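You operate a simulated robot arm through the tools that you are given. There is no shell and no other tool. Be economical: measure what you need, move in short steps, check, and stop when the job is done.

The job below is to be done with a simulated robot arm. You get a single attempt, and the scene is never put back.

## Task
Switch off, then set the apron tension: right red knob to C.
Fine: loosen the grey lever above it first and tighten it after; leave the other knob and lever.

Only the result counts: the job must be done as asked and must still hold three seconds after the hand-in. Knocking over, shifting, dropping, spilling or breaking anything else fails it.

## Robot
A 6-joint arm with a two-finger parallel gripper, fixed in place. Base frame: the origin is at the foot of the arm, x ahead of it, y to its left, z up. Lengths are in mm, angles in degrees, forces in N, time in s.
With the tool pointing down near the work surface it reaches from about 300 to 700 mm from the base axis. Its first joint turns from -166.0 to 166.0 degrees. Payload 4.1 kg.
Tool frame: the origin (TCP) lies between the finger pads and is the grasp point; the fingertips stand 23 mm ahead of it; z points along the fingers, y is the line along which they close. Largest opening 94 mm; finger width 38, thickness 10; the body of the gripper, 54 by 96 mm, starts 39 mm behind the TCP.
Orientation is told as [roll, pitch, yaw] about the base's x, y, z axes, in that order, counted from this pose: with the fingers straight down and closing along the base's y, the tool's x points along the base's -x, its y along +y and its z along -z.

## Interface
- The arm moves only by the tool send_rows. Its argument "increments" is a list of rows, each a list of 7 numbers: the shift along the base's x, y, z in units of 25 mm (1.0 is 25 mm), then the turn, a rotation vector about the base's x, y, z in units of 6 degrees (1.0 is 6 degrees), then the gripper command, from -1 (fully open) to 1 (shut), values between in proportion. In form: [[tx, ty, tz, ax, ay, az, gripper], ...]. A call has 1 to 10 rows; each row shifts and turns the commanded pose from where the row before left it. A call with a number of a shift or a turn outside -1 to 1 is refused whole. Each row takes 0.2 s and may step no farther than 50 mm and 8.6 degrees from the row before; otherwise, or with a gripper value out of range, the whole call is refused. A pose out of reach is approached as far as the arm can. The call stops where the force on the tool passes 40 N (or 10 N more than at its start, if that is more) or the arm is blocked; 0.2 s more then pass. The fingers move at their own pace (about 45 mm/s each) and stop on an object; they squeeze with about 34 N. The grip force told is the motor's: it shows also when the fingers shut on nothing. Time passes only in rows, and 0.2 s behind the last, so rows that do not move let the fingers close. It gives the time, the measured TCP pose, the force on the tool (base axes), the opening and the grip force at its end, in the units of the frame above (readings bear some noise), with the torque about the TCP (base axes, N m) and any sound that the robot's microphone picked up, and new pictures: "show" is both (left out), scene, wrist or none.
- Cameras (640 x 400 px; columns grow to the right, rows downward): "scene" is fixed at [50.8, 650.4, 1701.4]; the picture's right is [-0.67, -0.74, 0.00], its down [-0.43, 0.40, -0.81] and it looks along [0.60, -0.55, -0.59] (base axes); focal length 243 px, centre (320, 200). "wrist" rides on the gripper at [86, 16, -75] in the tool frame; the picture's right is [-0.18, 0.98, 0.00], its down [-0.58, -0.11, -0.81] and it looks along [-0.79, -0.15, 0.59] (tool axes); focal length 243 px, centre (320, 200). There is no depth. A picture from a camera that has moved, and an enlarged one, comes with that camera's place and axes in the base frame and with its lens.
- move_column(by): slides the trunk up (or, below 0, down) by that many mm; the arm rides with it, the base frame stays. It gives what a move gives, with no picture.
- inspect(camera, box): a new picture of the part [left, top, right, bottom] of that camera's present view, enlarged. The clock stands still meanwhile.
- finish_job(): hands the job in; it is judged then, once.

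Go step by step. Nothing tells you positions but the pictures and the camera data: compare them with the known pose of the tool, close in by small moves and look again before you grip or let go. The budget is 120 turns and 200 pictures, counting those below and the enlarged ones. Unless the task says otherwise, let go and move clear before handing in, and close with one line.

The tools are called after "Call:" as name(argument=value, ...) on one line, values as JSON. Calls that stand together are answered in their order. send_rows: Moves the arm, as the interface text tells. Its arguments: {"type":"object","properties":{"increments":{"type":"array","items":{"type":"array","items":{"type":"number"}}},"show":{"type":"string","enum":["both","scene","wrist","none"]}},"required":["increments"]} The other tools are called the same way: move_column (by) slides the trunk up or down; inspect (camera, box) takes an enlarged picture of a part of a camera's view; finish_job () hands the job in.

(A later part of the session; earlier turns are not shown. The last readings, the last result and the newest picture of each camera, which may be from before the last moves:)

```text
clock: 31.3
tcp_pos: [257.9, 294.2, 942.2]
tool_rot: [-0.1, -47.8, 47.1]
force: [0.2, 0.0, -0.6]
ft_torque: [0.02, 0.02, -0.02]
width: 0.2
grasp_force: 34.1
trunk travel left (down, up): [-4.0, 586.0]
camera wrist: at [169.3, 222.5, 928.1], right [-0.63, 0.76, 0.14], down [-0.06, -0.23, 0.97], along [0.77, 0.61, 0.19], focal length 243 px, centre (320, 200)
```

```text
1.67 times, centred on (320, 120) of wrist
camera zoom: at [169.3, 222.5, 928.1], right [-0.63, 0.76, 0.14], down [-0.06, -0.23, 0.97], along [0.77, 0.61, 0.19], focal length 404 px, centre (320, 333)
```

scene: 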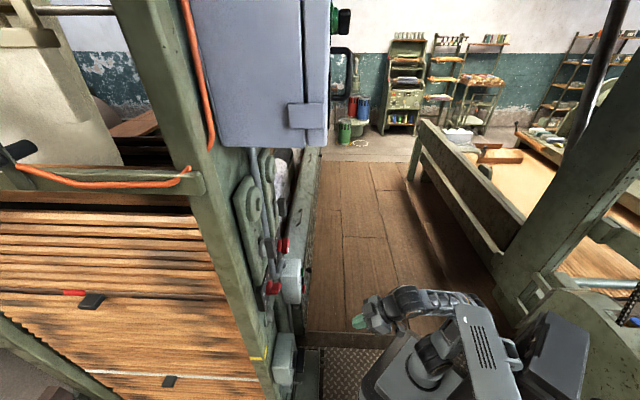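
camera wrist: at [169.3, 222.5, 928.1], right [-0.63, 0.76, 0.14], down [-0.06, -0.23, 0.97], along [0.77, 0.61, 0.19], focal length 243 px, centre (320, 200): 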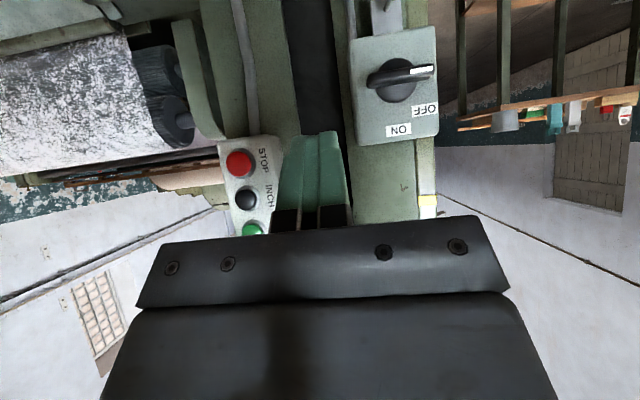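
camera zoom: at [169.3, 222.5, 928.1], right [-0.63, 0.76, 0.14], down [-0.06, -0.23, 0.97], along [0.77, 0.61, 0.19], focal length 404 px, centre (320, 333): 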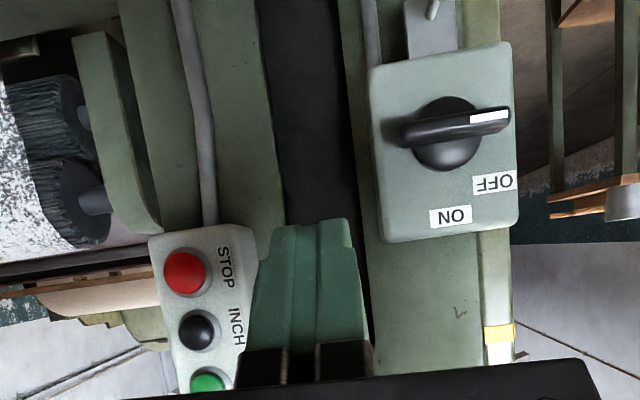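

The switch clearly reads off. Now raising the trunk.

Call:
move_column(by=400)

Call:
send_rows(increments=[[0.5, -0.5, 0.8, 0, 0, 0, 1], [0.5, -0.5, 0.8, 0, 0, 0, 1]])

Call:
inspect(camera="wrist", box=[220, 0, 420, 200])

```text
clock: 35.1
tcp_pos: [259.2, 293.2, 1341.0]
tool_rot: [0.0, -47.8, 46.9]
force: [-0.1, 0.2, -0.1]
ft_torque: [-0.02, -0.02, -0.01]
width: 0.0
grasp_force: 33.7
trunk travel left (down, up): [-404.0, 186.0]
```

```text
clock: 35.7
tcp_pos: [281.6, 266.7, 1381.0]
tool_rot: [-0.1, -47.9, 47.0]
force: [1.1, 0.2, -0.4]
ft_torque: [0.02, 0.01, 0.02]
width: 0.0
grasp_force: 34.5
trunk travel left (down, up): [-404.0, 186.0]
camera wrist: at [192.6, 195.2, 1367.4], right [-0.63, 0.76, 0.14], down [-0.06, -0.23, 0.97], along [0.77, 0.61, 0.19], focal length 243 px, centre (320, 200)
```

scene: 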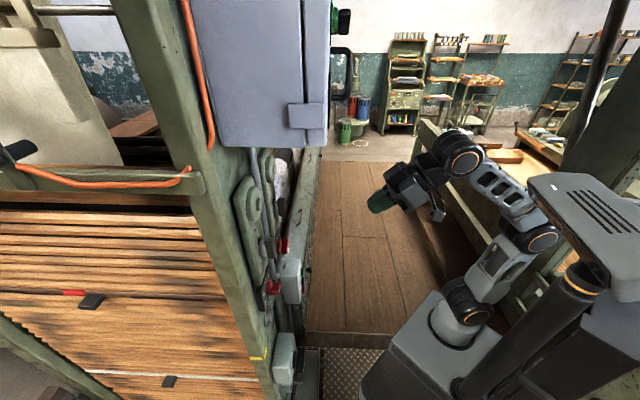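
wrist: 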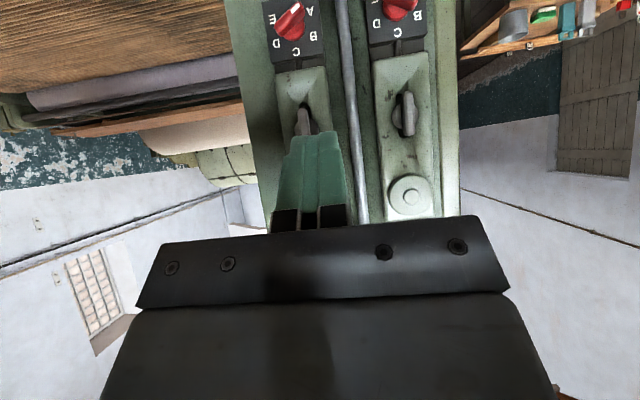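

```text
2.00 times, centred on (320, 100) of wrist
camera zoom: at [192.6, 195.2, 1367.4], right [-0.63, 0.76, 0.14], down [-0.06, -0.23, 0.97], along [0.77, 0.61, 0.19], focal length 485 px, centre (320, 400)
```

zoom: 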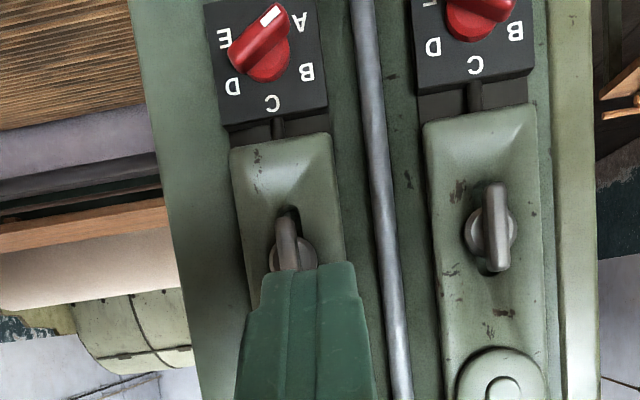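

Both levers stand vertical (tight). The right lever is near (471,402,1334); I level the tool and move to ~80 mm in front of it.

Call:
send_rows(increments=[[0.743, 0.415, -0.27, 0.73, -0.68, 0, 0], [0.743, 0.415, -0.27, 0.73, -0.68, 0, 0], [0.743, 0.415, -0.27, 0.73, -0.68, 0, 0], [0.743, 0.415, -0.27, 0.73, -0.68, 0, 0], [0.743, 0.415, -0.27, 0.73, -0.68, 0, 0], [0.743, 0.415, -0.27, 0.73, -0.68, 0, 0], [0.743, 0.415, -0.27, 0.73, -0.68, 0, 0]])

Call:
inspect(camera="wrist", box=[220, 20, 420, 220])

```text
clock: 37.3
tcp_pos: [405.3, 338.3, 1337.6]
tool_rot: [1.3, -88.2, 46.2]
force: [0.2, -0.4, 1.1]
ft_torque: [0.0, -0.01, 0.02]
width: 47.0
grasp_force: 0.1
out of reach, approached as far as the arm can: row 7
trunk travel left (down, up): [-404.0, 186.0]
camera wrist: at [342.9, 293.8, 1253.2], right [-0.72, 0.67, 0.18], down [-0.45, -0.65, 0.61], along [0.53, 0.35, 0.77], focal length 243 px, centre (320, 200)
```

scene: 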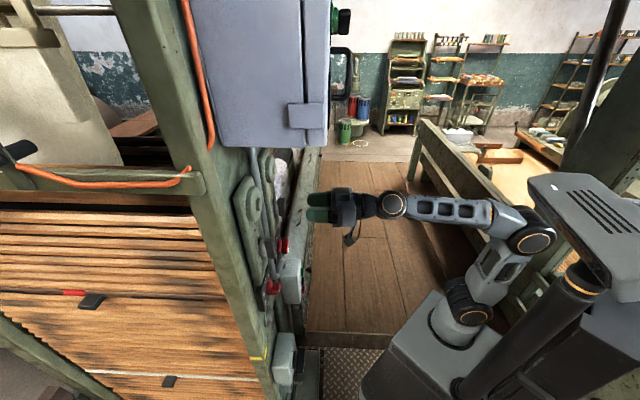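
wrist: 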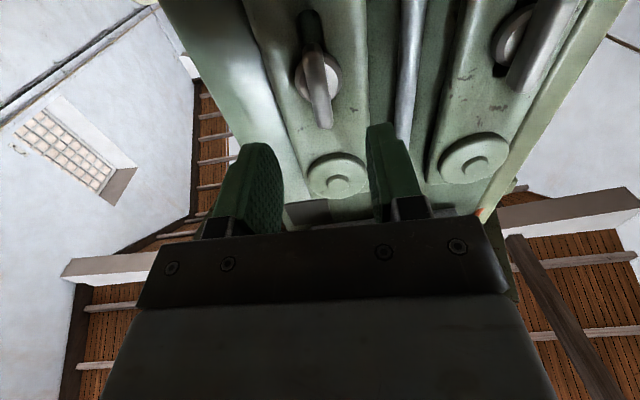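

```text
2.00 times, centred on (320, 120) of wrist
camera zoom: at [342.9, 293.8, 1253.2], right [-0.72, 0.67, 0.18], down [-0.45, -0.65, 0.61], along [0.53, 0.35, 0.77], focal length 485 px, centre (320, 360)
```

zoom: 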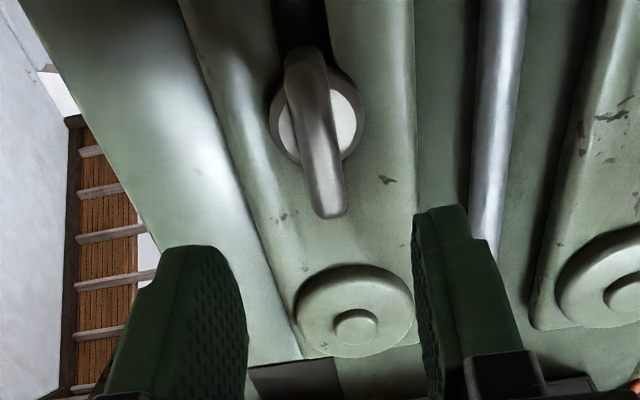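

The arm nears its reach limit here; I lower the arm 90 mm relative to the trunk and raise the trunk by 90 to gain reach.

Call:
send_rows(increments=[[0, 0, -0.9, 0, 0, 0, 0], [0, 0, -0.9, 0, 0, 0, 0], [0, 0, -0.9, 0, 0, 0, 0], [0, 0, -0.9, 0, 0, 0, 0]], show="none")

Call:
move_column(by=90)

Call:
inspect(camera="wrist", box=[220, 20, 420, 220])

```text
clock: 38.3
tcp_pos: [405.4, 342.8, 1280.9]
tool_rot: [6.8, -89.6, 40.1]
force: [0.0, -0.4, 0.2]
ft_torque: [-0.01, -0.01, 0.02]
width: 47.0
grasp_force: 0.1
out of reach, approached as far as the arm can: row 1, 2, 3
trunk travel left (down, up): [-404.0, 186.0]
```

```text
clock: 39.6
tcp_pos: [406.4, 342.8, 1371.3]
tool_rot: [15.3, -89.7, 31.6]
force: [0.1, -0.6, -0.7]
ft_torque: [-0.02, 0.0, 0.0]
width: 46.9
grasp_force: 0.1
trunk travel left (down, up): [-494.0, 96.0]
```

```text
2.00 times, centred on (320, 120) of wrist
camera zoom: at [343.6, 299.6, 1285.4], right [-0.72, 0.67, 0.19], down [-0.47, -0.66, 0.58], along [0.52, 0.33, 0.79], focal length 485 px, centre (320, 360)
```

zoom: 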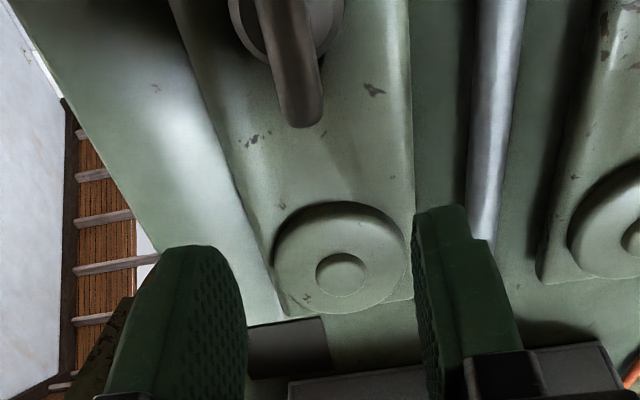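

Call:
send_rows(increments=[[0, 0, -0.75, 0, 0, 0, 0], [0, 0, -0.75, 0, 0, 0, 0]], show="scene")

Call:
inspect(camera="wrist", box=[220, 20, 420, 220])

```text
clock: 40.2
tcp_pos: [406.9, 341.4, 1332.7]
tool_rot: [8.2, -89.7, 38.7]
force: [0.8, -0.7, -0.6]
ft_torque: [0.0, 0.02, -0.02]
width: 47.0
grasp_force: 0.0
trunk travel left (down, up): [-494.0, 96.0]
```

scene: 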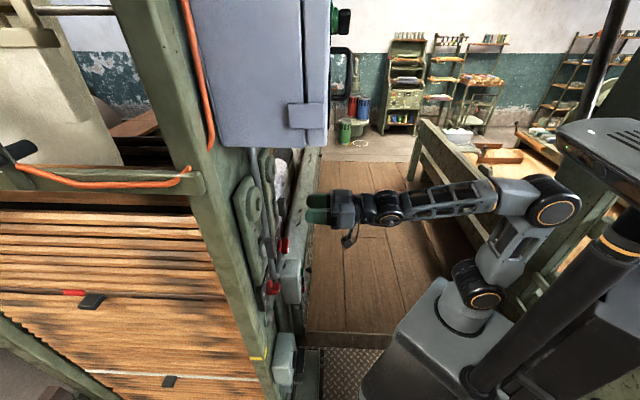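

```text
2.00 times, centred on (320, 120) of wrist
camera zoom: at [344.6, 298.2, 1247.3], right [-0.72, 0.67, 0.18], down [-0.47, -0.66, 0.59], along [0.52, 0.33, 0.79], focal length 485 px, centre (320, 360)
```

zoom: 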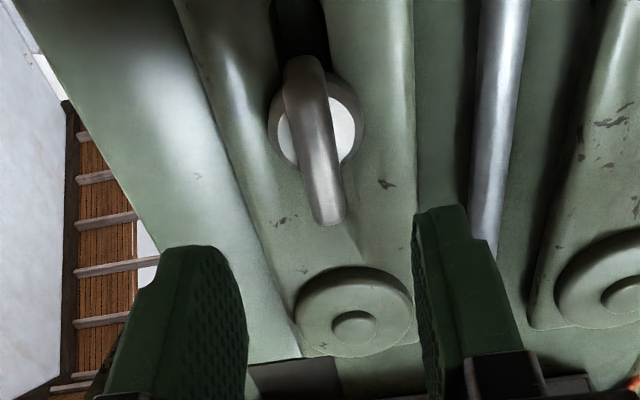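

Call:
send_rows(increments=[[0.473, 0.468, 0, 0, 0, 0, 0], [0.473, 0.468, 0, 0, 0, 0, 0], [0.473, 0.468, 0, 0, 0, 0, 0]], show="scene")

Call:
inspect(camera="wrist", box=[220, 60, 420, 240])

```text
clock: 41.0
tcp_pos: [441.2, 376.6, 1331.6]
tool_rot: [11.8, -89.7, 35.2]
force: [0.3, -0.1, -0.4]
ft_torque: [0.0, -0.04, 0.02]
width: 47.1
grasp_force: 0.0
trunk travel left (down, up): [-494.0, 96.0]
```

scene: 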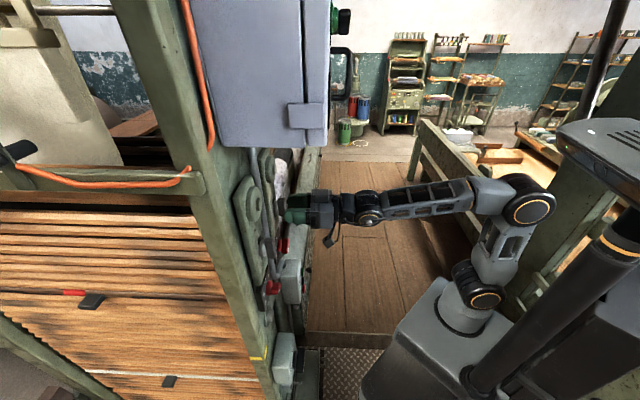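

```text
2.22 times, centred on (320, 150) of wrist
camera zoom: at [379.3, 332.5, 1246.6], right [-0.72, 0.67, 0.19], down [-0.47, -0.66, 0.59], along [0.51, 0.34, 0.79], focal length 539 px, centre (320, 311)
```

zoom: 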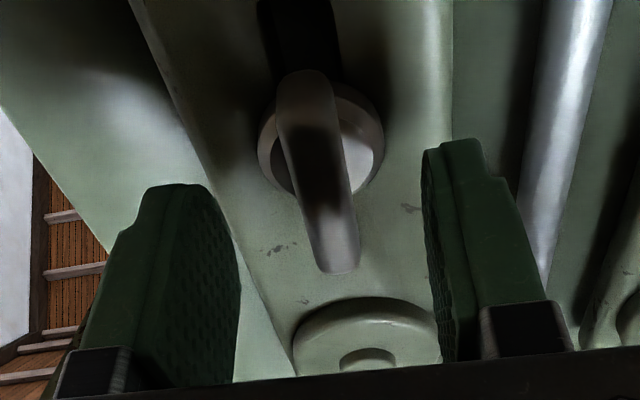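

Call:
send_rows(increments=[[0.33, 0.35, 0.06, 0, 0, 0, 0], [0, 0, 0, 0, 0, 0, 0.3], [0, 0, 0, 0, 0, 0, 0.6], [0, 0, 0, 0, 0, 0, 0.9], [0, 0, 0, 0, 0, 0, 0.9]], show="none")

Call:
inspect(camera="wrist", box=[220, 60, 420, 240])

```text
clock: 42.2
tcp_pos: [450.1, 385.6, 1333.4]
tool_rot: [5.6, -89.7, 41.5]
force: [-1.7, 4.9, -0.9]
ft_torque: [0.06, -0.11, -0.49]
width: 13.2
grasp_force: 44.9
trunk travel left (down, up): [-494.0, 96.0]
```

```text
2.22 times, centred on (320, 150) of wrist
camera zoom: at [387.9, 342.2, 1247.2], right [-0.72, 0.67, 0.18], down [-0.47, -0.66, 0.59], along [0.51, 0.34, 0.79], focal length 539 px, centre (320, 311)
```

zoom: 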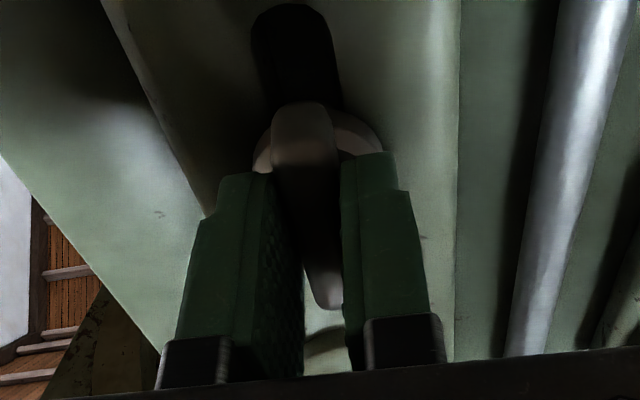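

The lever is gripped. Try turning counter-clockwise (loosening) a little, watching torque and sound.

Call:
send_rows(increments=[[0, 0, 0, -0.34, -0.365, 0, 1], [0, 0, 0, -0.34, -0.365, 0, 1], [0, 0, 0, -0.34, -0.365, 0, 1], [0, 0, 0, -0.34, -0.365, 0, 1]], show="none")

```text
clock: 43.2
tcp_pos: [449.9, 385.9, 1334.1]
tool_rot: [-84.8, -81.7, 131.8]
force: [-13.2, -5.3, -26.3]
ft_torque: [0.5, -0.58, -0.36]
width: 13.2
grasp_force: 44.9
out of reach, approached as far as the arm can: row 3, 4
trunk travel left (down, up): [-494.0, 96.0]
```

The arm hit a kinematic limit (wrist nearly in line with the forearm). I'll release, back off and look at the lever.

Call:
send_rows(increments=[[0, 0, 0, 0, 0, 0, 0], [0, 0, 0, 0, 0, 0, 0], [-0.54, -0.58, 0, 0, 0, 0, 0], [-0.54, -0.58, 0, 0, 0, 0, 0], [-0.54, -0.58, 0, 0, 0, 0, 0]], show="scene")

Call:
inspect(camera="wrist", box=[220, 20, 420, 220])

```text
clock: 44.4
tcp_pos: [411.4, 339.9, 1336.2]
tool_rot: [-88.3, -81.8, 135.2]
force: [-0.3, -0.7, -0.2]
ft_torque: [0.0, 0.0, -0.01]
width: 46.9
grasp_force: 0.1
trunk travel left (down, up): [-494.0, 96.0]
```

scene: 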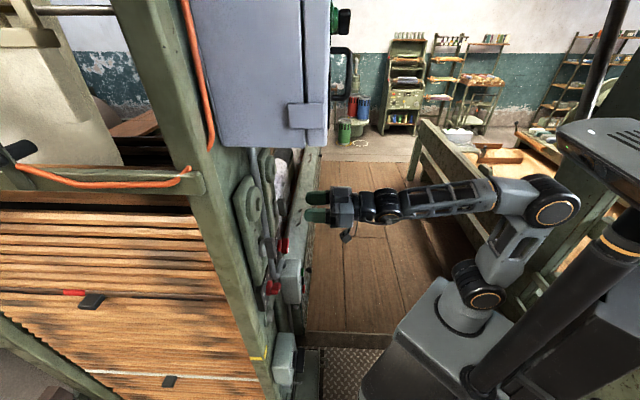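

```text
2.00 times, centred on (320, 120) of wrist
camera zoom: at [358.5, 288.2, 1248.9], right [-0.73, 0.68, 0.04], down [-0.53, -0.6, 0.59], along [0.43, 0.41, 0.8], focal length 485 px, centre (320, 360)
```

zoom: 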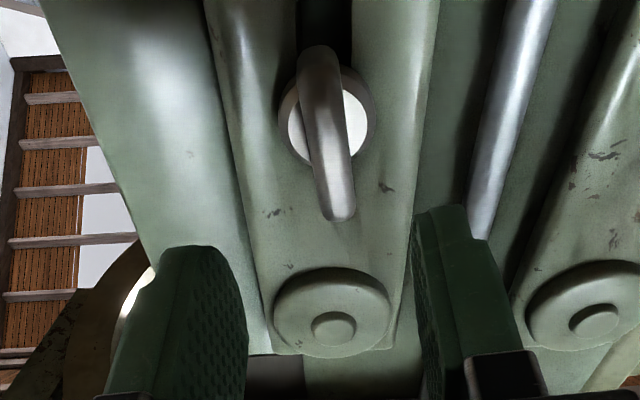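

The lever followed the tool by ~8° CCW without resistance, so that's the right freedom. I'll raise the trunk and lower the arm so the forearm slopes and the wrist leaves its singular pose.

Call:
move_column(by=94)

Call:
send_rows(increments=[[0, 0, -0.94, 0, 0, 0, 0], [0, 0, -0.94, 0, 0, 0, 0], [0, 0, -0.94, 0, 0, 0, 0], [0, 0, -0.94, 0, 0, 0, 0]], show="scene")

```text
clock: 45.6
tcp_pos: [411.8, 341.1, 1430.2]
tool_rot: [-88.0, -81.7, 135.0]
force: [-0.6, -0.3, 0.4]
ft_torque: [-0.03, 0.02, 0.0]
width: 46.9
grasp_force: 0.1
trunk travel left (down, up): [-588.0, 2.0]
```

```text
clock: 46.6
tcp_pos: [419.9, 329.5, 1350.5]
tool_rot: [-86.6, -83.1, 133.9]
force: [0.2, -0.1, 0.1]
ft_torque: [-0.01, -0.03, 0.01]
width: 47.2
grasp_force: 0.0
out of reach, approached as far as the arm can: row 2, 3, 4
trunk travel left (down, up): [-588.0, 2.0]
```

scene: 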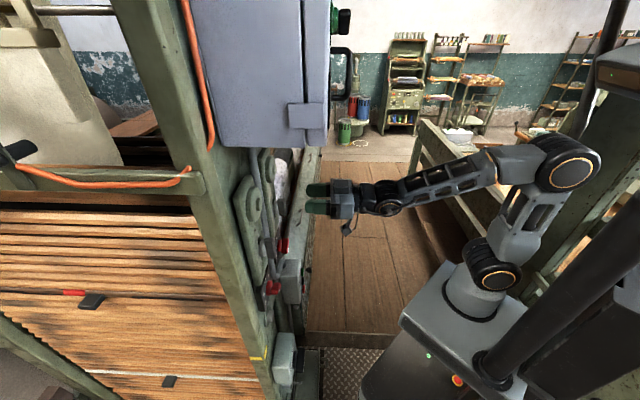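

A joint limit blocks this configuration. I'll go the other way: back off, lower the trunk and raise the arm so the forearm slopes up (bend-down wrist), and restore the tool orientation.

Call:
send_rows(increments=[[-0.54, -0.58, 0, 0, 0, 0, 0], [-0.54, -0.58, 0.2, 0, 0, 0, 0], [-0.54, -0.58, 0.9, 0, 0, 0, 0], [0, 0, 0.9, 0, 0, 0, 0]], show="none")

Call:
move_column(by=-250)

Call:
send_rows(increments=[[0, 0, 0.8, 0, 0, 0, 0], [0, 0, 0.8, 0, 0, 0, 0], [0, 0, 0.8, 0, 0, 0, 0], [0, 0, 0.8, 0, 0, 0, 0], [0, 0, 0.8, 0, 0, 0, 0], [0, 0, 0.8, 0, 0, 0, 0], [0, 0, 0.8, 0, 0, 0, 0], [0, 0, 0.8, 0, 0, 0, 0]])

```text
clock: 47.6
tcp_pos: [379.2, 284.1, 1399.3]
tool_rot: [-88.0, -81.9, 135.0]
force: [-0.4, 0.1, -0.9]
ft_torque: [0.01, -0.01, -0.03]
width: 46.9
grasp_force: 0.2
trunk travel left (down, up): [-588.0, 2.0]
```

```text
clock: 50.2
tcp_pos: [379.8, 284.8, 1149.4]
tool_rot: [-88.1, -81.8, 135.2]
force: [0.0, 0.7, -1.0]
ft_torque: [0.01, -0.01, -0.03]
width: 47.2
grasp_force: 0.2
trunk travel left (down, up): [-338.0, 252.0]
```

```text
clock: 52.0
tcp_pos: [380.0, 284.8, 1309.6]
tool_rot: [-88.1, -81.9, 135.0]
force: [0.4, -0.5, 0.3]
ft_torque: [0.03, 0.0, 0.0]
width: 46.7
grasp_force: 0.0
trunk travel left (down, up): [-338.0, 252.0]
camera wrist: at [326.5, 232.9, 1222.5], right [-0.73, 0.68, 0.04], down [-0.53, -0.6, 0.59], along [0.43, 0.41, 0.8], focal length 243 px, centre (320, 200)
```

scene: 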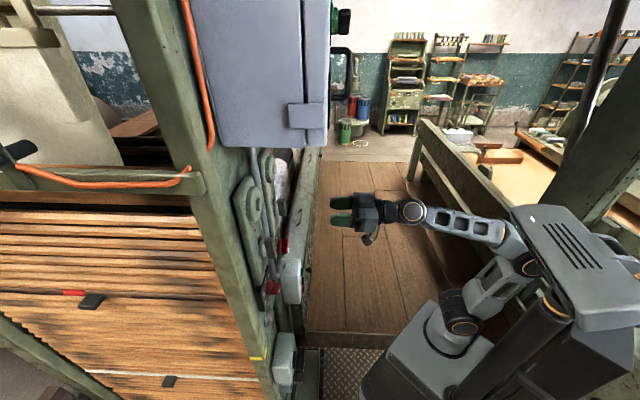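
wrist: 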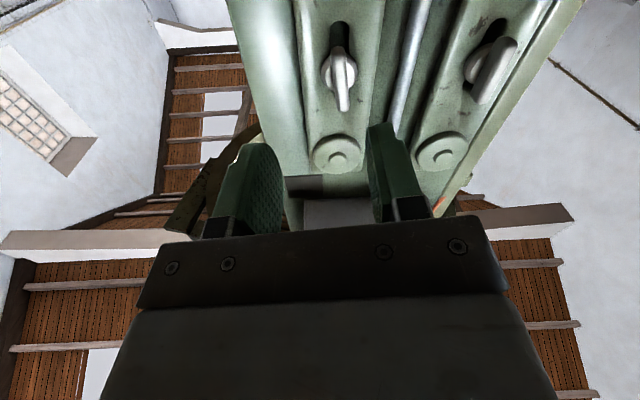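

Now move in front of the lever with this configuration and test the roll freedom before gripping.

Call:
send_rows(increments=[[0.395, 0.675, 0.235, 0, 0, 0, 0], [0.395, 0.675, 0.235, 0, 0, 0, 0], [0.395, 0.675, 0.235, 0, 0, 0, 0], [0.395, 0.675, 0.235, 0, 0, 0, 0]], show="none")

Call:
send_rows(increments=[[0, 0, 0, -0.68, -0.73, 0, 0], [0, 0, 0, -0.68, -0.73, 0, 0], [0, 0, 0, -0.68, -0.73, 0, 0], [0, 0, 0, -0.68, -0.73, 0, 0], [0, 0, 0, -0.68, -0.73, 0, 0], [0, 0, 0, -0.68, -0.73, 0, 0], [0, 0, 0, -0.68, -0.73, 0, 0], [0, 0, 0, -0.68, -0.73, 0, 0], [0, 0, 0, -0.68, -0.73, 0, 0], [0, 0, 0, -0.68, -0.73, 0, 0]], show="wrist")

```text
clock: 53.0
tcp_pos: [420.4, 352.7, 1332.2]
tool_rot: [-88.2, -81.9, 135.0]
force: [0.5, 0.5, 0.5]
ft_torque: [0.0, -0.03, 0.01]
width: 46.9
grasp_force: 0.1
trunk travel left (down, up): [-338.0, 252.0]
```

```text
clock: 55.2
tcp_pos: [418.7, 352.8, 1333.3]
tool_rot: [-90.0, -21.8, 136.8]
force: [-0.1, -0.2, -0.2]
ft_torque: [0.02, -0.05, 0.0]
width: 46.9
grasp_force: 0.1
trunk travel left (down, up): [-338.0, 252.0]
camera wrist: at [422.5, 248.0, 1285.9], right [-0.39, 0.37, -0.84], down [-0.92, -0.25, 0.32], along [-0.09, 0.9, 0.43], focal length 243 px, centre (320, 200)
```

wrist: 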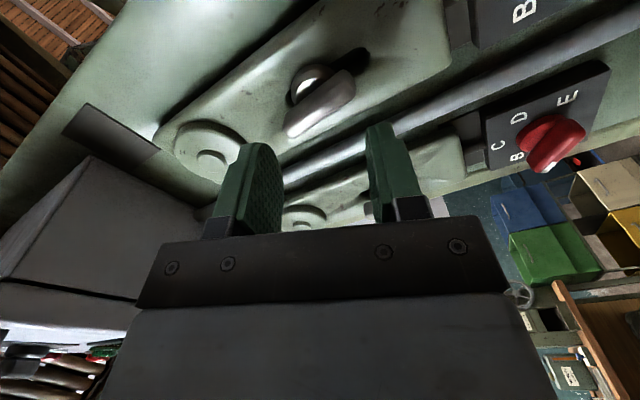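

Roll freedom is fine here. Return to the lever's angle, advance and grip it.

Call:
send_rows(increments=[[0, 0, 0, 0.68, 0.73, 0, 0], [0, 0, 0, 0.68, 0.73, 0, 0], [0, 0, 0, 0.68, 0.73, 0, 0], [0, 0, 0, 0.68, 0.73, 0, 0], [0, 0, 0, 0.68, 0.73, 0, 0], [0, 0, 0, 0.68, 0.73, 0, 0], [0, 0, 0, 0.68, 0.73, 0, 0], [0, 0, 0, 0.68, 0.73, 0, 0], [0, 0, 0, 0.68, 0.73, 0, 0], [0, 0, 0, 0.68, 0.73, 0, 0]], show="none")

Call:
send_rows(increments=[[0.42, 0.42, 0, 0, 0, 0, 0], [0.42, 0.42, 0, 0, 0, 0, 0], [0.42, 0.42, 0, 0, 0, 0, 0]], show="none")

Call:
inspect(camera="wrist", box=[220, 60, 420, 240])

```text
clock: 57.4
tcp_pos: [417.4, 352.1, 1333.4]
tool_rot: [-88.0, -81.9, 135.0]
force: [-0.8, 1.0, 0.8]
ft_torque: [0.01, 0.06, -0.02]
width: 47.1
grasp_force: 0.0
trunk travel left (down, up): [-338.0, 252.0]
```

```text
clock: 58.2
tcp_pos: [450.0, 383.0, 1332.7]
tool_rot: [-87.8, -81.8, 134.9]
force: [-0.8, 0.0, 0.1]
ft_torque: [0.03, -0.01, 0.01]
width: 46.9
grasp_force: 0.1
trunk travel left (down, up): [-338.0, 252.0]
```

```text
2.22 times, centred on (320, 150) of wrist
camera zoom: at [397.0, 331.5, 1246.0], right [-0.73, 0.68, 0.04], down [-0.53, -0.6, 0.6], along [0.43, 0.41, 0.8], focal length 539 px, centre (320, 311)
```

zoom: 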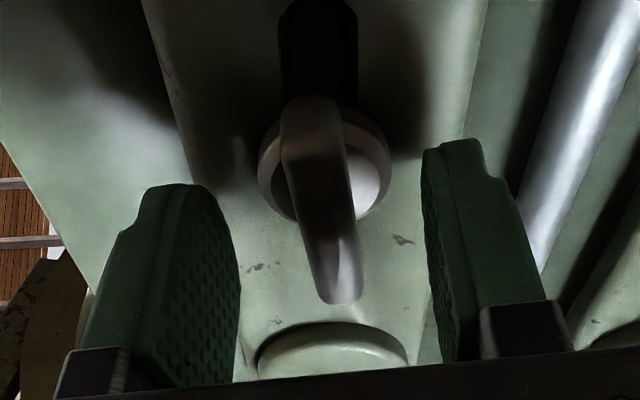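

Call:
send_rows(increments=[[0.06, 0.09, 0, 0, 0, 0, 0], [0, 0, 0, 0, 0, 0, 0.3], [0, 0, 0, 0, 0, 0, 0.6], [0, 0, 0, 0, 0, 0, 0.9], [0, 0, 0, 0, 0, 0, 1]], show="none")

Call:
send_rows(increments=[[0, 0, 0, -0.68, -0.73, 0, 1], [0, 0, 0, -0.68, -0.73, 0, 1], [0, 0, 0, -0.68, -0.73, 0, 1], [0, 0, 0, -0.68, -0.73, 0, 1], [0, 0, 0, -0.68, -0.73, 0, 1]], show="none")

```text
clock: 59.4
tcp_pos: [450.5, 387.1, 1332.7]
tool_rot: [-87.8, -81.7, 134.8]
force: [-3.3, 2.1, -1.0]
ft_torque: [-0.01, 0.04, -0.59]
width: 13.3
grasp_force: 45.2
trunk travel left (down, up): [-338.0, 252.0]
```

```text
clock: 60.6
tcp_pos: [451.8, 387.0, 1332.8]
tool_rot: [-89.8, -51.7, 136.6]
force: [0.5, 2.9, 2.1]
ft_torque: [-0.38, 0.46, -1.34]
width: 13.5
grasp_force: 45.3
trunk travel left (down, up): [-338.0, 252.0]
```

Call:
send_rows(increments=[[0, 0, 0, -0.68, -0.73, 0, 1], [0, 0, 0, -0.68, -0.73, 0, 1], [0, 0, 0, -0.68, -0.73, 0, 1], [0, 0, 0, -0.68, -0.73, 0, 1]], show="wrist")

Call:
inspect(camera="wrist", box=[220, 60, 420, 240])

```text
clock: 61.6
tcp_pos: [452.1, 384.8, 1333.3]
tool_rot: [-90.1, -27.8, 136.8]
force: [2.5, 4.5, 6.8]
ft_torque: [0.17, -0.08, -1.23]
width: 13.0
grasp_force: 44.6
trunk travel left (down, up): [-338.0, 252.0]
camera wrist: at [452.1, 284.3, 1279.5], right [-0.45, 0.43, -0.78], down [-0.89, -0.27, 0.37], along [-0.06, 0.86, 0.5], focal length 243 px, centre (320, 200)
```

wrist: 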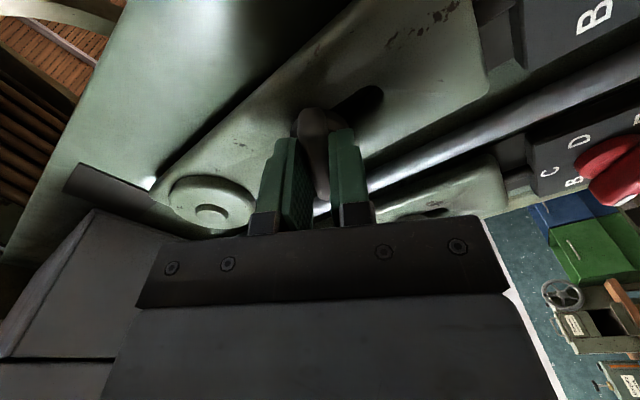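

```text
2.22 times, centred on (320, 150) of wrist
camera zoom: at [452.1, 284.3, 1279.5], right [-0.45, 0.43, -0.78], down [-0.89, -0.27, 0.37], along [-0.06, 0.86, 0.5], focal length 539 px, centre (320, 311)
```

zoom: 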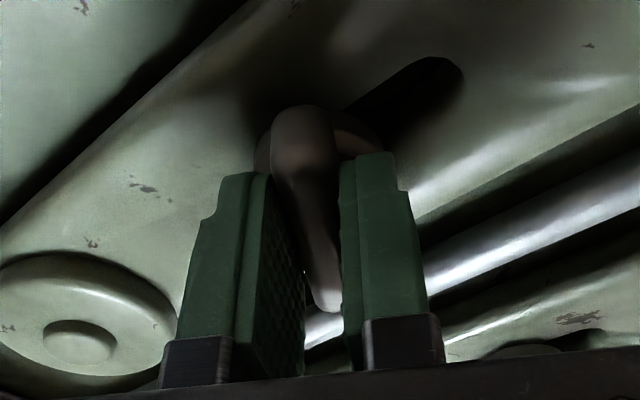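

Call:
send_rows(increments=[[0, 0, 0, -0.68, -0.73, 0, 1], [0, 0, 0, -0.68, -0.73, 0, 1], [0, 0, 0, -0.68, -0.73, 0, 1]], show="none")

```text
clock: 62.4
tcp_pos: [450.9, 385.0, 1334.9]
tool_rot: [-90.1, -9.9, 136.9]
force: [13.9, 10.3, 21.6]
ft_torque: [0.21, -0.12, -0.63]
width: 13.0
grasp_force: 45.1
trunk travel left (down, up): [-338.0, 252.0]
```

Call:
send_rows(increments=[[0, 0, 0.04, -0.57, -0.61, 0, 1], [0, 0, 0.04, -0.57, -0.61, 0, 1]], show="none")

Call:
send_rows(increments=[[0, 0, 0, 0, 0, 0, 0], [0, 0, 0, 0, 0, 0, 0], [-0.54, -0.58, 0, 0, 0, 0, 0], [-0.54, -0.58, 0, 0, 0, 0, 0], [-0.54, -0.58, 0, 0, 0, 0, 0]])

Call:
inspect(camera="wrist", box=[220, 0, 640, 220])

```text
clock: 63.0
tcp_pos: [450.9, 385.5, 1335.5]
tool_rot: [-89.9, 0.1, 136.7]
force: [10.2, 2.1, 13.7]
ft_torque: [0.24, -0.16, 0.59]
width: 12.7
grasp_force: 45.4
trunk travel left (down, up): [-338.0, 252.0]
```

```text
clock: 64.2
tcp_pos: [409.4, 341.4, 1337.0]
tool_rot: [-90.0, 0.1, 136.8]
force: [-0.2, 0.1, 0.1]
ft_torque: [0.01, 0.04, -0.01]
width: 47.1
grasp_force: 0.2
trunk travel left (down, up): [-338.0, 252.0]
camera wrist: at [423.1, 228.5, 1321.2], right [-0.13, 0.13, -0.98], down [-0.98, -0.19, 0.11], along [-0.17, 0.97, 0.15], focal length 243 px, centre (320, 200)
```

scene: 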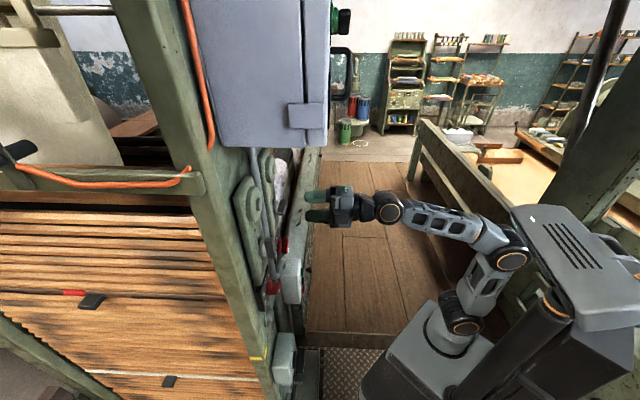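
wrist: 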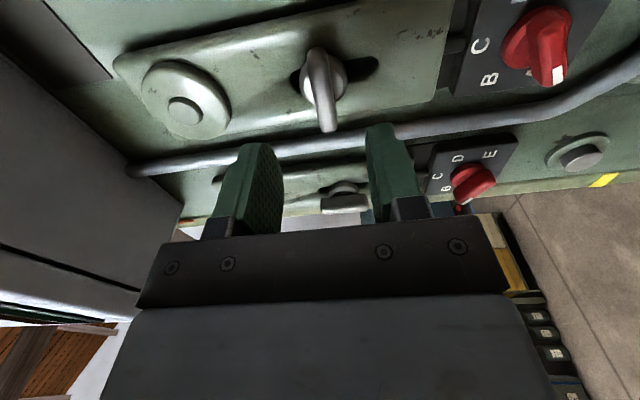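

```text
1.52 times, centred on (430, 110) of wrist
camera zoom: at [423.1, 228.5, 1321.2], right [-0.13, 0.13, -0.98], down [-0.98, -0.19, 0.11], along [-0.17, 0.97, 0.15], focal length 370 px, centre (152, 337)
```

zoom: 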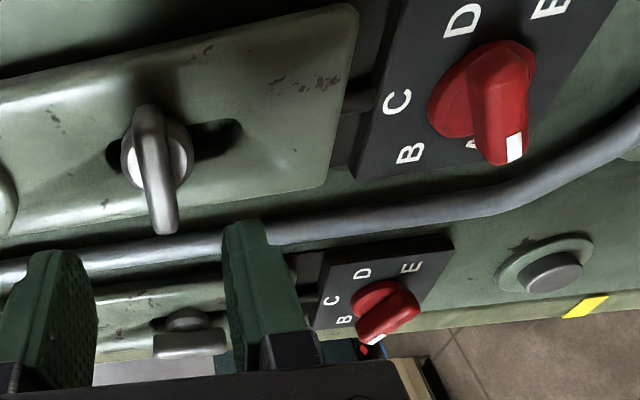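

The lever now lies horizontal (loosened 90°) and stays. Next the knob: lower the trunk 139 mm and roll to −120° to match the knob bar.

Call:
move_column(by=-138)

Call:
send_rows(increments=[[-0.27, -0.29, 0, -0.68, -0.73, 0, 0], [0, 0, 0, -0.68, -0.73, 0, 0], [0, 0, 0, -0.68, -0.73, 0, 0], [0, 0, 0, -0.68, -0.73, 0, 0], [0, 0, 0, -0.68, -0.73, 0, 0]])

Call:
inspect(camera="wrist", box=[220, 0, 420, 200])

```text
clock: 65.9
tcp_pos: [410.7, 343.1, 1198.7]
tool_rot: [-90.0, 0.0, 136.8]
force: [-0.2, 0.0, 0.7]
ft_torque: [0.02, 0.01, 0.02]
width: 47.1
grasp_force: 0.0
trunk travel left (down, up): [-200.0, 390.0]
```

```text
clock: 67.1
tcp_pos: [403.1, 335.4, 1199.8]
tool_rot: [-90.1, 30.0, 136.6]
force: [-0.2, -0.5, 0.7]
ft_torque: [-0.01, -0.02, -0.01]
width: 47.3
grasp_force: 0.1
trunk travel left (down, up): [-200.0, 390.0]
camera wrist: at [413.4, 224.3, 1228.9], right [0.24, -0.23, -0.94], down [-0.96, -0.21, -0.2], along [-0.15, 0.95, -0.27], focal length 243 px, centre (320, 200)
```

scene: 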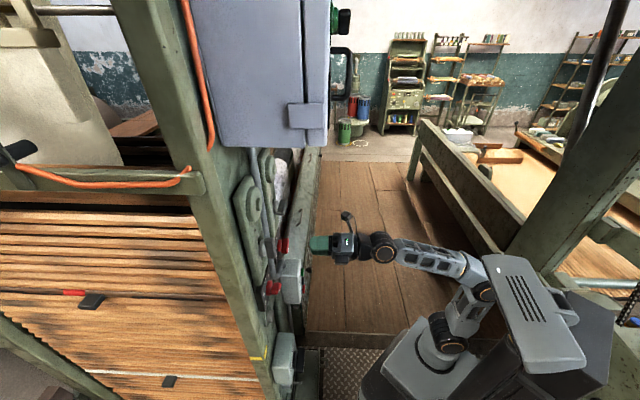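
wrist: 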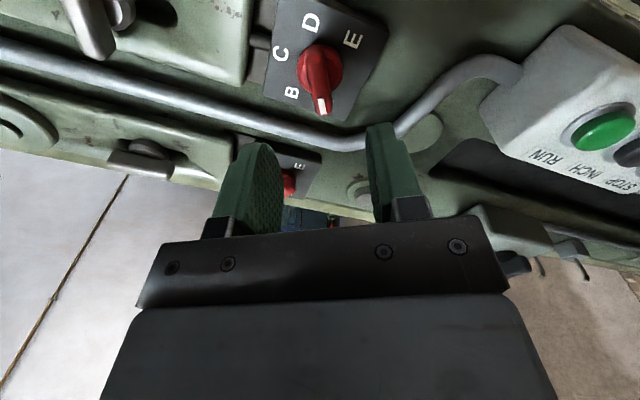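

```text
2.00 times, centred on (320, 100) of wrist
camera zoom: at [413.4, 224.3, 1228.9], right [0.24, -0.23, -0.94], down [-0.96, -0.21, -0.2], along [-0.15, 0.95, -0.27], focal length 485 px, centre (320, 400)
```

zoom: 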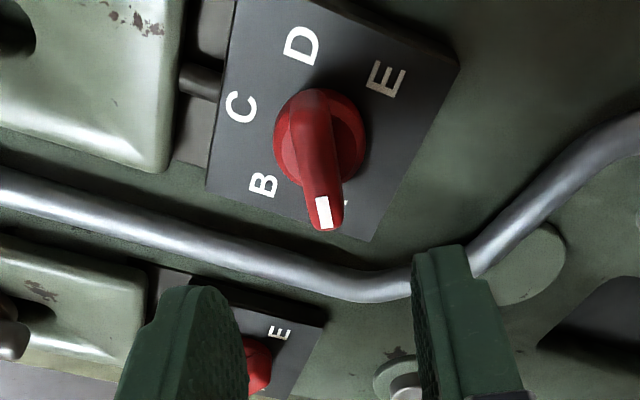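

Knob bar aligns with the fingers. Advance partway and check clearance to the conduit.

Call:
send_rows(increments=[[0.486, 0.488, 0, 0, 0, 0, 0], [0.486, 0.488, 0, 0, 0, 0, 0], [0.486, 0.488, 0, 0, 0, 0, 0]], show="none")

Call:
inspect(camera="wrist", box=[200, 40, 440, 240])

```text
clock: 67.9
tcp_pos: [439.5, 371.5, 1199.8]
tool_rot: [-90.1, 30.0, 136.7]
force: [0.5, -0.2, 0.0]
ft_torque: [0.01, -0.02, -0.01]
width: 47.0
grasp_force: 0.1
trunk travel left (down, up): [-200.0, 390.0]
```

```text
2.00 times, centred on (320, 140) of wrist
camera zoom: at [449.6, 259.8, 1229.1], right [0.24, -0.23, -0.94], down [-0.96, -0.21, -0.2], along [-0.15, 0.95, -0.27], focal length 485 px, centre (320, 320)
```

zoom: 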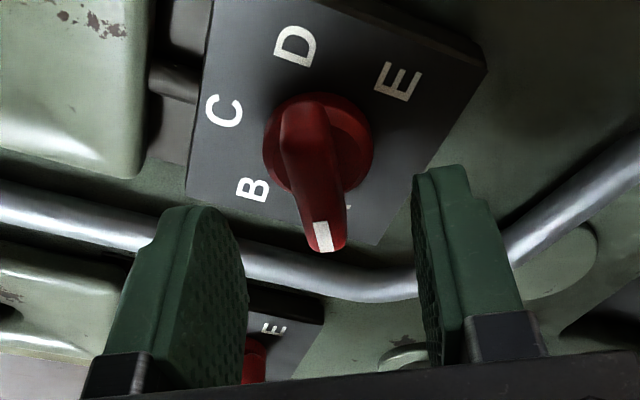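

Call:
send_rows(increments=[[0.23, 0.25, 0.06, 0, 0, 0, 0], [0.23, 0.25, 0, 0, 0, 0, 0], [0, 0, 0, 0, 0, 0, 0.3], [0, 0, 0, 0, 0, 0, 0.6], [0, 0, 0, 0, 0, 0, 0.9], [0, 0, 0, 0, 0, 0, 1]], show="none")

Call:
inspect(camera="wrist", box=[200, 40, 440, 240])

```text
clock: 69.3
tcp_pos: [452.1, 382.9, 1202.2]
tool_rot: [-90.3, 29.9, 136.7]
force: [1.9, 3.9, 6.5]
ft_torque: [-0.15, 0.22, -0.23]
width: 13.0
grasp_force: 45.0
trunk travel left (down, up): [-200.0, 390.0]
```

```text
2.00 times, centred on (320, 140) of wrist
camera zoom: at [462.8, 272.9, 1230.9], right [0.24, -0.22, -0.94], down [-0.96, -0.21, -0.2], along [-0.15, 0.95, -0.27], focal length 485 px, centre (320, 320)
```

zoom: 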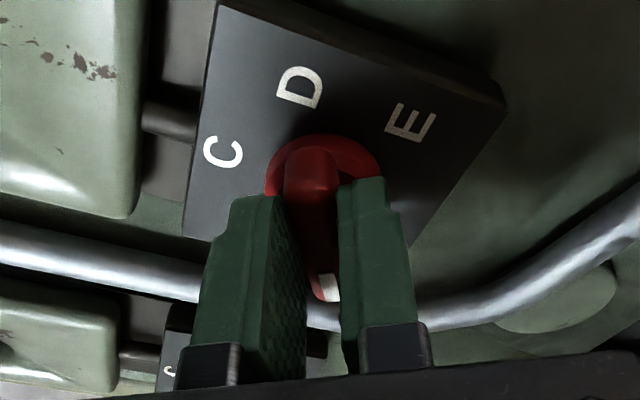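

Gripped. Turning the knob clockwise in steps.

Call:
send_rows(increments=[[0, 0, 0, 0.68, 0.73, 0, 1], [0, 0, 0, 0.68, 0.73, 0, 1], [0, 0, 0, 0.68, 0.73, 0, 1], [0, 0, 0, 0.68, 0.73, 0, 1]], show="none")

Call:
inspect(camera="wrist", box=[200, 40, 440, 240])

```text
clock: 70.3
tcp_pos: [451.8, 382.4, 1199.9]
tool_rot: [-90.1, 5.9, 136.7]
force: [4.2, 1.2, 7.9]
ft_torque: [0.15, -0.11, -1.27]
width: 12.6
grasp_force: 45.1
trunk travel left (down, up): [-200.0, 390.0]
```

```text
2.00 times, centred on (320, 140) of wrist
camera zoom: at [466.4, 269.4, 1193.3], right [-0.06, 0.06, -1.0], down [-0.98, -0.18, 0.05], along [-0.18, 0.98, 0.07], focal length 485 px, centre (320, 320)
```

zoom: 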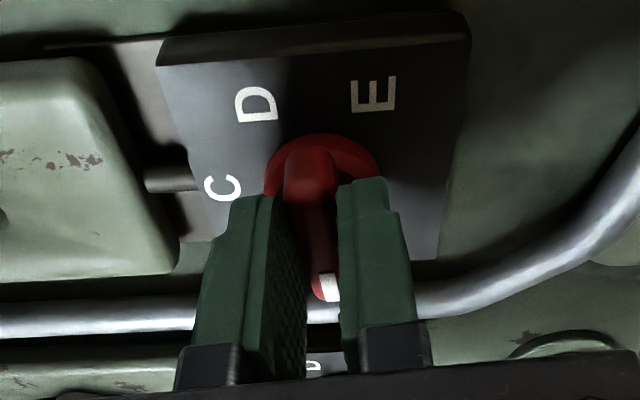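

The knob turns freely with the gripper. Continue for the rest.

Call:
send_rows(increments=[[0, 0, 0, 0.68, 0.73, 0, 1], [0, 0, 0, 0.68, 0.73, 0, 1], [0, 0, 0, 0.68, 0.73, 0, 1], [0, 0, 0, 0.68, 0.73, 0, 1], [0, 0, 0, 0.68, 0.73, 0, 1], [0, 0, 0, 0.68, 0.73, 0, 1], [0, 0, 0, 0.68, 0.73, 0, 1], [0, 0, 0, 0.68, 0.73, 0, 1]], show="none")

Call:
inspect(camera="wrist", box=[200, 40, 440, 240])

```text
clock: 72.1
tcp_pos: [451.8, 383.5, 1199.0]
tool_rot: [-89.2, -42.0, 136.3]
force: [-12.8, -14.4, -31.1]
ft_torque: [0.22, -0.35, 0.41]
width: 13.1
grasp_force: 45.5
trunk travel left (down, up): [-200.0, 390.0]
```

```text
2.00 times, centred on (320, 140) of wrist
camera zoom: at [440.6, 293.1, 1128.8], right [-0.58, 0.54, -0.61], down [-0.81, -0.34, 0.48], along [0.05, 0.77, 0.64], focal length 485 px, centre (320, 320)
```

zoom: 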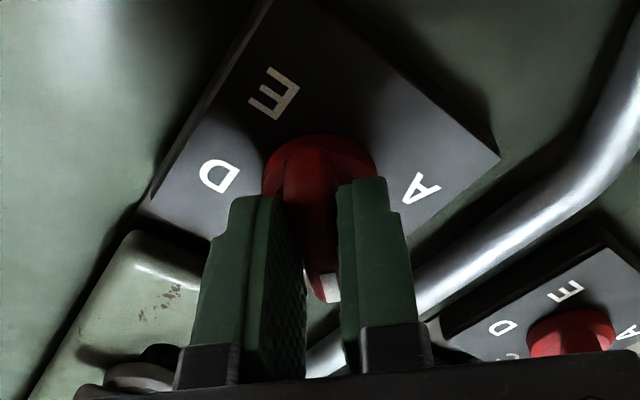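

Call:
send_rows(increments=[[-0.03, -0.03, -0.08, 0.68, 0.73, 0, 1], [0, 0, -0.02, 0.68, 0.73, 0, 1], [0, 0, 0, 0.68, 0.73, 0, 1], [0, 0, 0, 0.68, 0.73, 0, 1]], show="none")

Call:
send_rows(increments=[[0, 0, 0, 0.68, 0.73, 0, 1], [0, 0, 0, 0.68, 0.73, 0, 1], [0, 0, 0, 0.68, 0.73, 0, 1]], show="wrist")

Call:
inspect(camera="wrist", box=[200, 40, 440, 240])

```text
clock: 73.1
tcp_pos: [451.2, 386.0, 1197.4]
tool_rot: [-89.1, -65.9, 136.1]
force: [-4.5, 8.8, -18.5]
ft_torque: [0.77, -0.92, 0.31]
width: 13.1
grasp_force: 45.4
trunk travel left (down, up): [-200.0, 390.0]
```

```text
clock: 73.9
tcp_pos: [450.0, 386.0, 1196.4]
tool_rot: [-86.3, -83.8, 133.3]
force: [-11.3, 12.0, -19.3]
ft_torque: [0.59, -0.7, -0.03]
width: 13.1
grasp_force: 44.7
trunk travel left (down, up): [-200.0, 390.0]
camera wrist: at [395.3, 335.7, 1109.8], right [-0.73, 0.68, 0.08], down [-0.51, -0.62, 0.6], along [0.45, 0.4, 0.8], focal length 243 px, centre (320, 200)
```

wrist: 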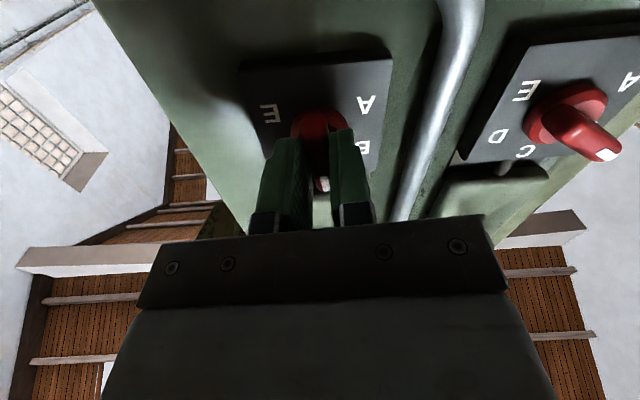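

```text
2.00 times, centred on (320, 140) of wrist
camera zoom: at [395.3, 335.7, 1109.8], right [-0.73, 0.68, 0.08], down [-0.51, -0.62, 0.6], along [0.45, 0.4, 0.8], focal length 485 px, centre (320, 320)
```

zoom: 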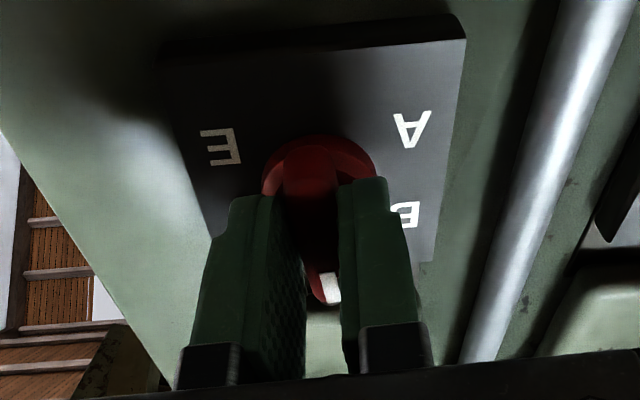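

Call:
send_rows(increments=[[0, 0, 0, 0.68, 0.73, 0, 1], [0, 0, 0, 0.0, 0.0, 0, 1]], show="none")

Call:
send_rows(increments=[[0, 0, 0, 0, 0, 0, 0], [0, 0, 0, 0, 0, 0, 0], [-0.54, -0.58, 0, 0, 0, 0, 0], [-0.54, -0.58, 0, 0, 0, 0, 0], [-0.54, -0.58, 0, 0, 0, 0, 0]], show="wrist")

Call:
inspect(camera="wrist", box=[240, 0, 400, 160])

```text
clock: 74.5
tcp_pos: [450.7, 387.0, 1197.0]
tool_rot: [-32.6, -89.4, 79.7]
force: [-13.8, 13.5, -20.0]
ft_torque: [0.39, -0.43, -0.12]
width: 13.0
grasp_force: 45.1
trunk travel left (down, up): [-200.0, 390.0]
```

```text
clock: 75.7
tcp_pos: [410.5, 340.1, 1197.9]
tool_rot: [-45.1, -89.7, 92.2]
force: [-0.5, 0.3, 0.6]
ft_torque: [-0.03, 0.02, 0.0]
width: 47.1
grasp_force: 0.1
trunk travel left (down, up): [-200.0, 390.0]
camera wrist: at [348.7, 296.0, 1112.2], right [-0.72, 0.67, 0.18], down [-0.47, -0.66, 0.59], along [0.51, 0.34, 0.79], focal length 243 px, centre (320, 200)
```

wrist: 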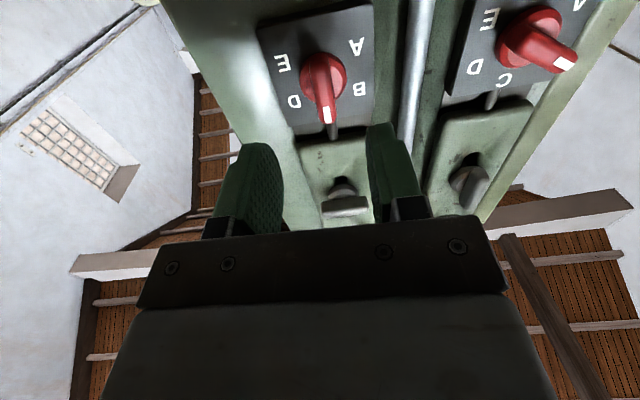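

```text
2.50 times, centred on (320, 80) of wrist
camera zoom: at [348.7, 296.0, 1112.2], right [-0.72, 0.67, 0.18], down [-0.47, -0.66, 0.59], along [0.51, 0.34, 0.79], focal length 606 px, centre (320, 500)
```

zoom: 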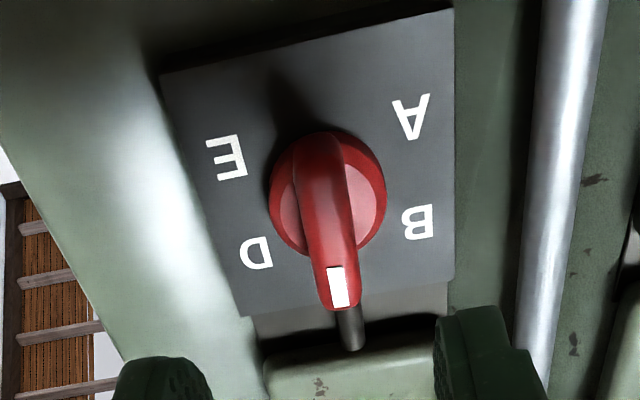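

The knob points at C. Now return to the lever to tighten it: trunk up 138 and roll −90°.

Call:
move_column(by=138)

Call:
send_rows(increments=[[0, 0, 0, -0.68, -0.73, 0, 0], [0, 0, 0, -0.68, -0.73, 0, 0], [0, 0, 0, -0.68, -0.73, 0, 0], [0, 0, 0, -0.68, -0.73, 0, 0], [0, 0, 0, -0.68, -0.73, 0, 0], [0, 0, 0, -0.68, -0.73, 0, 0], [0, 0, 0, -0.68, -0.73, 0, 0], [0, 0, 0, -0.68, -0.73, 0, 0], [0, 0, 0, -0.68, -0.73, 0, 0], [0, 0, 0, -0.68, -0.73, 0, 0]], show="none")

Call:
send_rows(increments=[[0, 0, 0, -0.68, -0.73, 0, 0], [0, 0, 0, -0.68, -0.73, 0, 0], [0, 0, 0, -0.68, -0.73, 0, 0], [0, 0, 0, -0.68, -0.73, 0, 0], [0, 0, 0, -0.68, -0.73, 0, 0]], show="wrist")

```text
clock: 77.3
tcp_pos: [409.7, 339.6, 1335.3]
tool_rot: [-41.3, -89.7, 88.3]
force: [0.1, -0.5, -0.2]
ft_torque: [-0.01, 0.0, 0.01]
width: 47.0
grasp_force: 0.0
trunk travel left (down, up): [-338.0, 252.0]
```

```text
clock: 79.5
tcp_pos: [410.8, 339.3, 1336.0]
tool_rot: [-89.9, -29.8, 136.7]
force: [0.3, -0.3, -0.9]
ft_torque: [0.01, -0.02, 0.04]
width: 47.0
grasp_force: 0.1
trunk travel left (down, up): [-338.0, 252.0]
```

```text
clock: 80.7
tcp_pos: [410.7, 339.3, 1337.0]
tool_rot: [-90.0, 0.2, 136.8]
force: [-0.2, -0.2, -0.1]
ft_torque: [0.0, -0.02, 0.0]
width: 46.9
grasp_force: 0.1
trunk travel left (down, up): [-338.0, 252.0]
camera wrist: at [423.3, 226.7, 1320.5], right [-0.13, 0.12, -0.98], down [-0.98, -0.19, 0.11], along [-0.17, 0.97, 0.15], focal length 243 px, centre (320, 200)
```

wrist: 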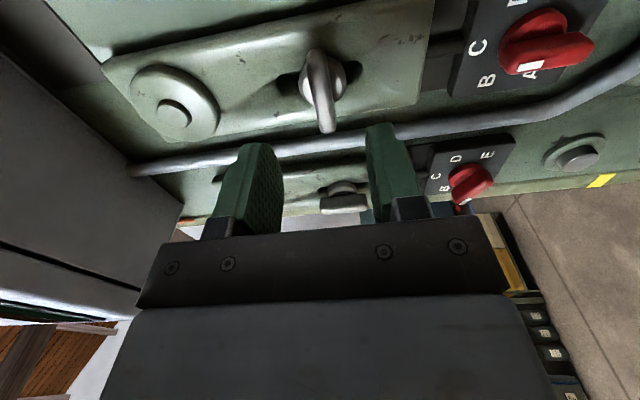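

Call:
inspect(camera="wrist", box=[440, 0, 620, 120])

```text
3.33 times, centred on (530, 60) of wrist
camera zoom: at [423.3, 226.7, 1320.5], right [-0.13, 0.12, -0.98], down [-0.98, -0.19, 0.11], along [-0.17, 0.97, 0.15], focal length 809 px, centre (-380, 667)
```

zoom: 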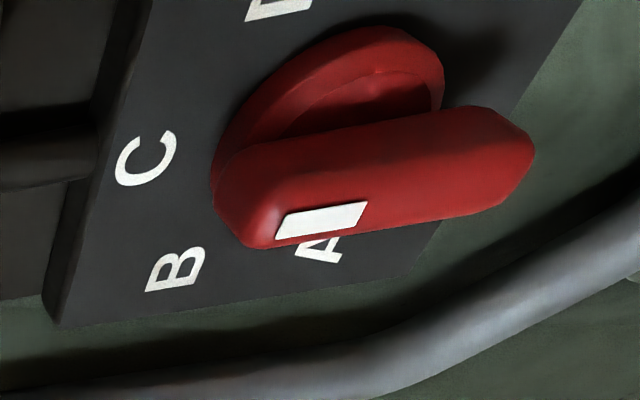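

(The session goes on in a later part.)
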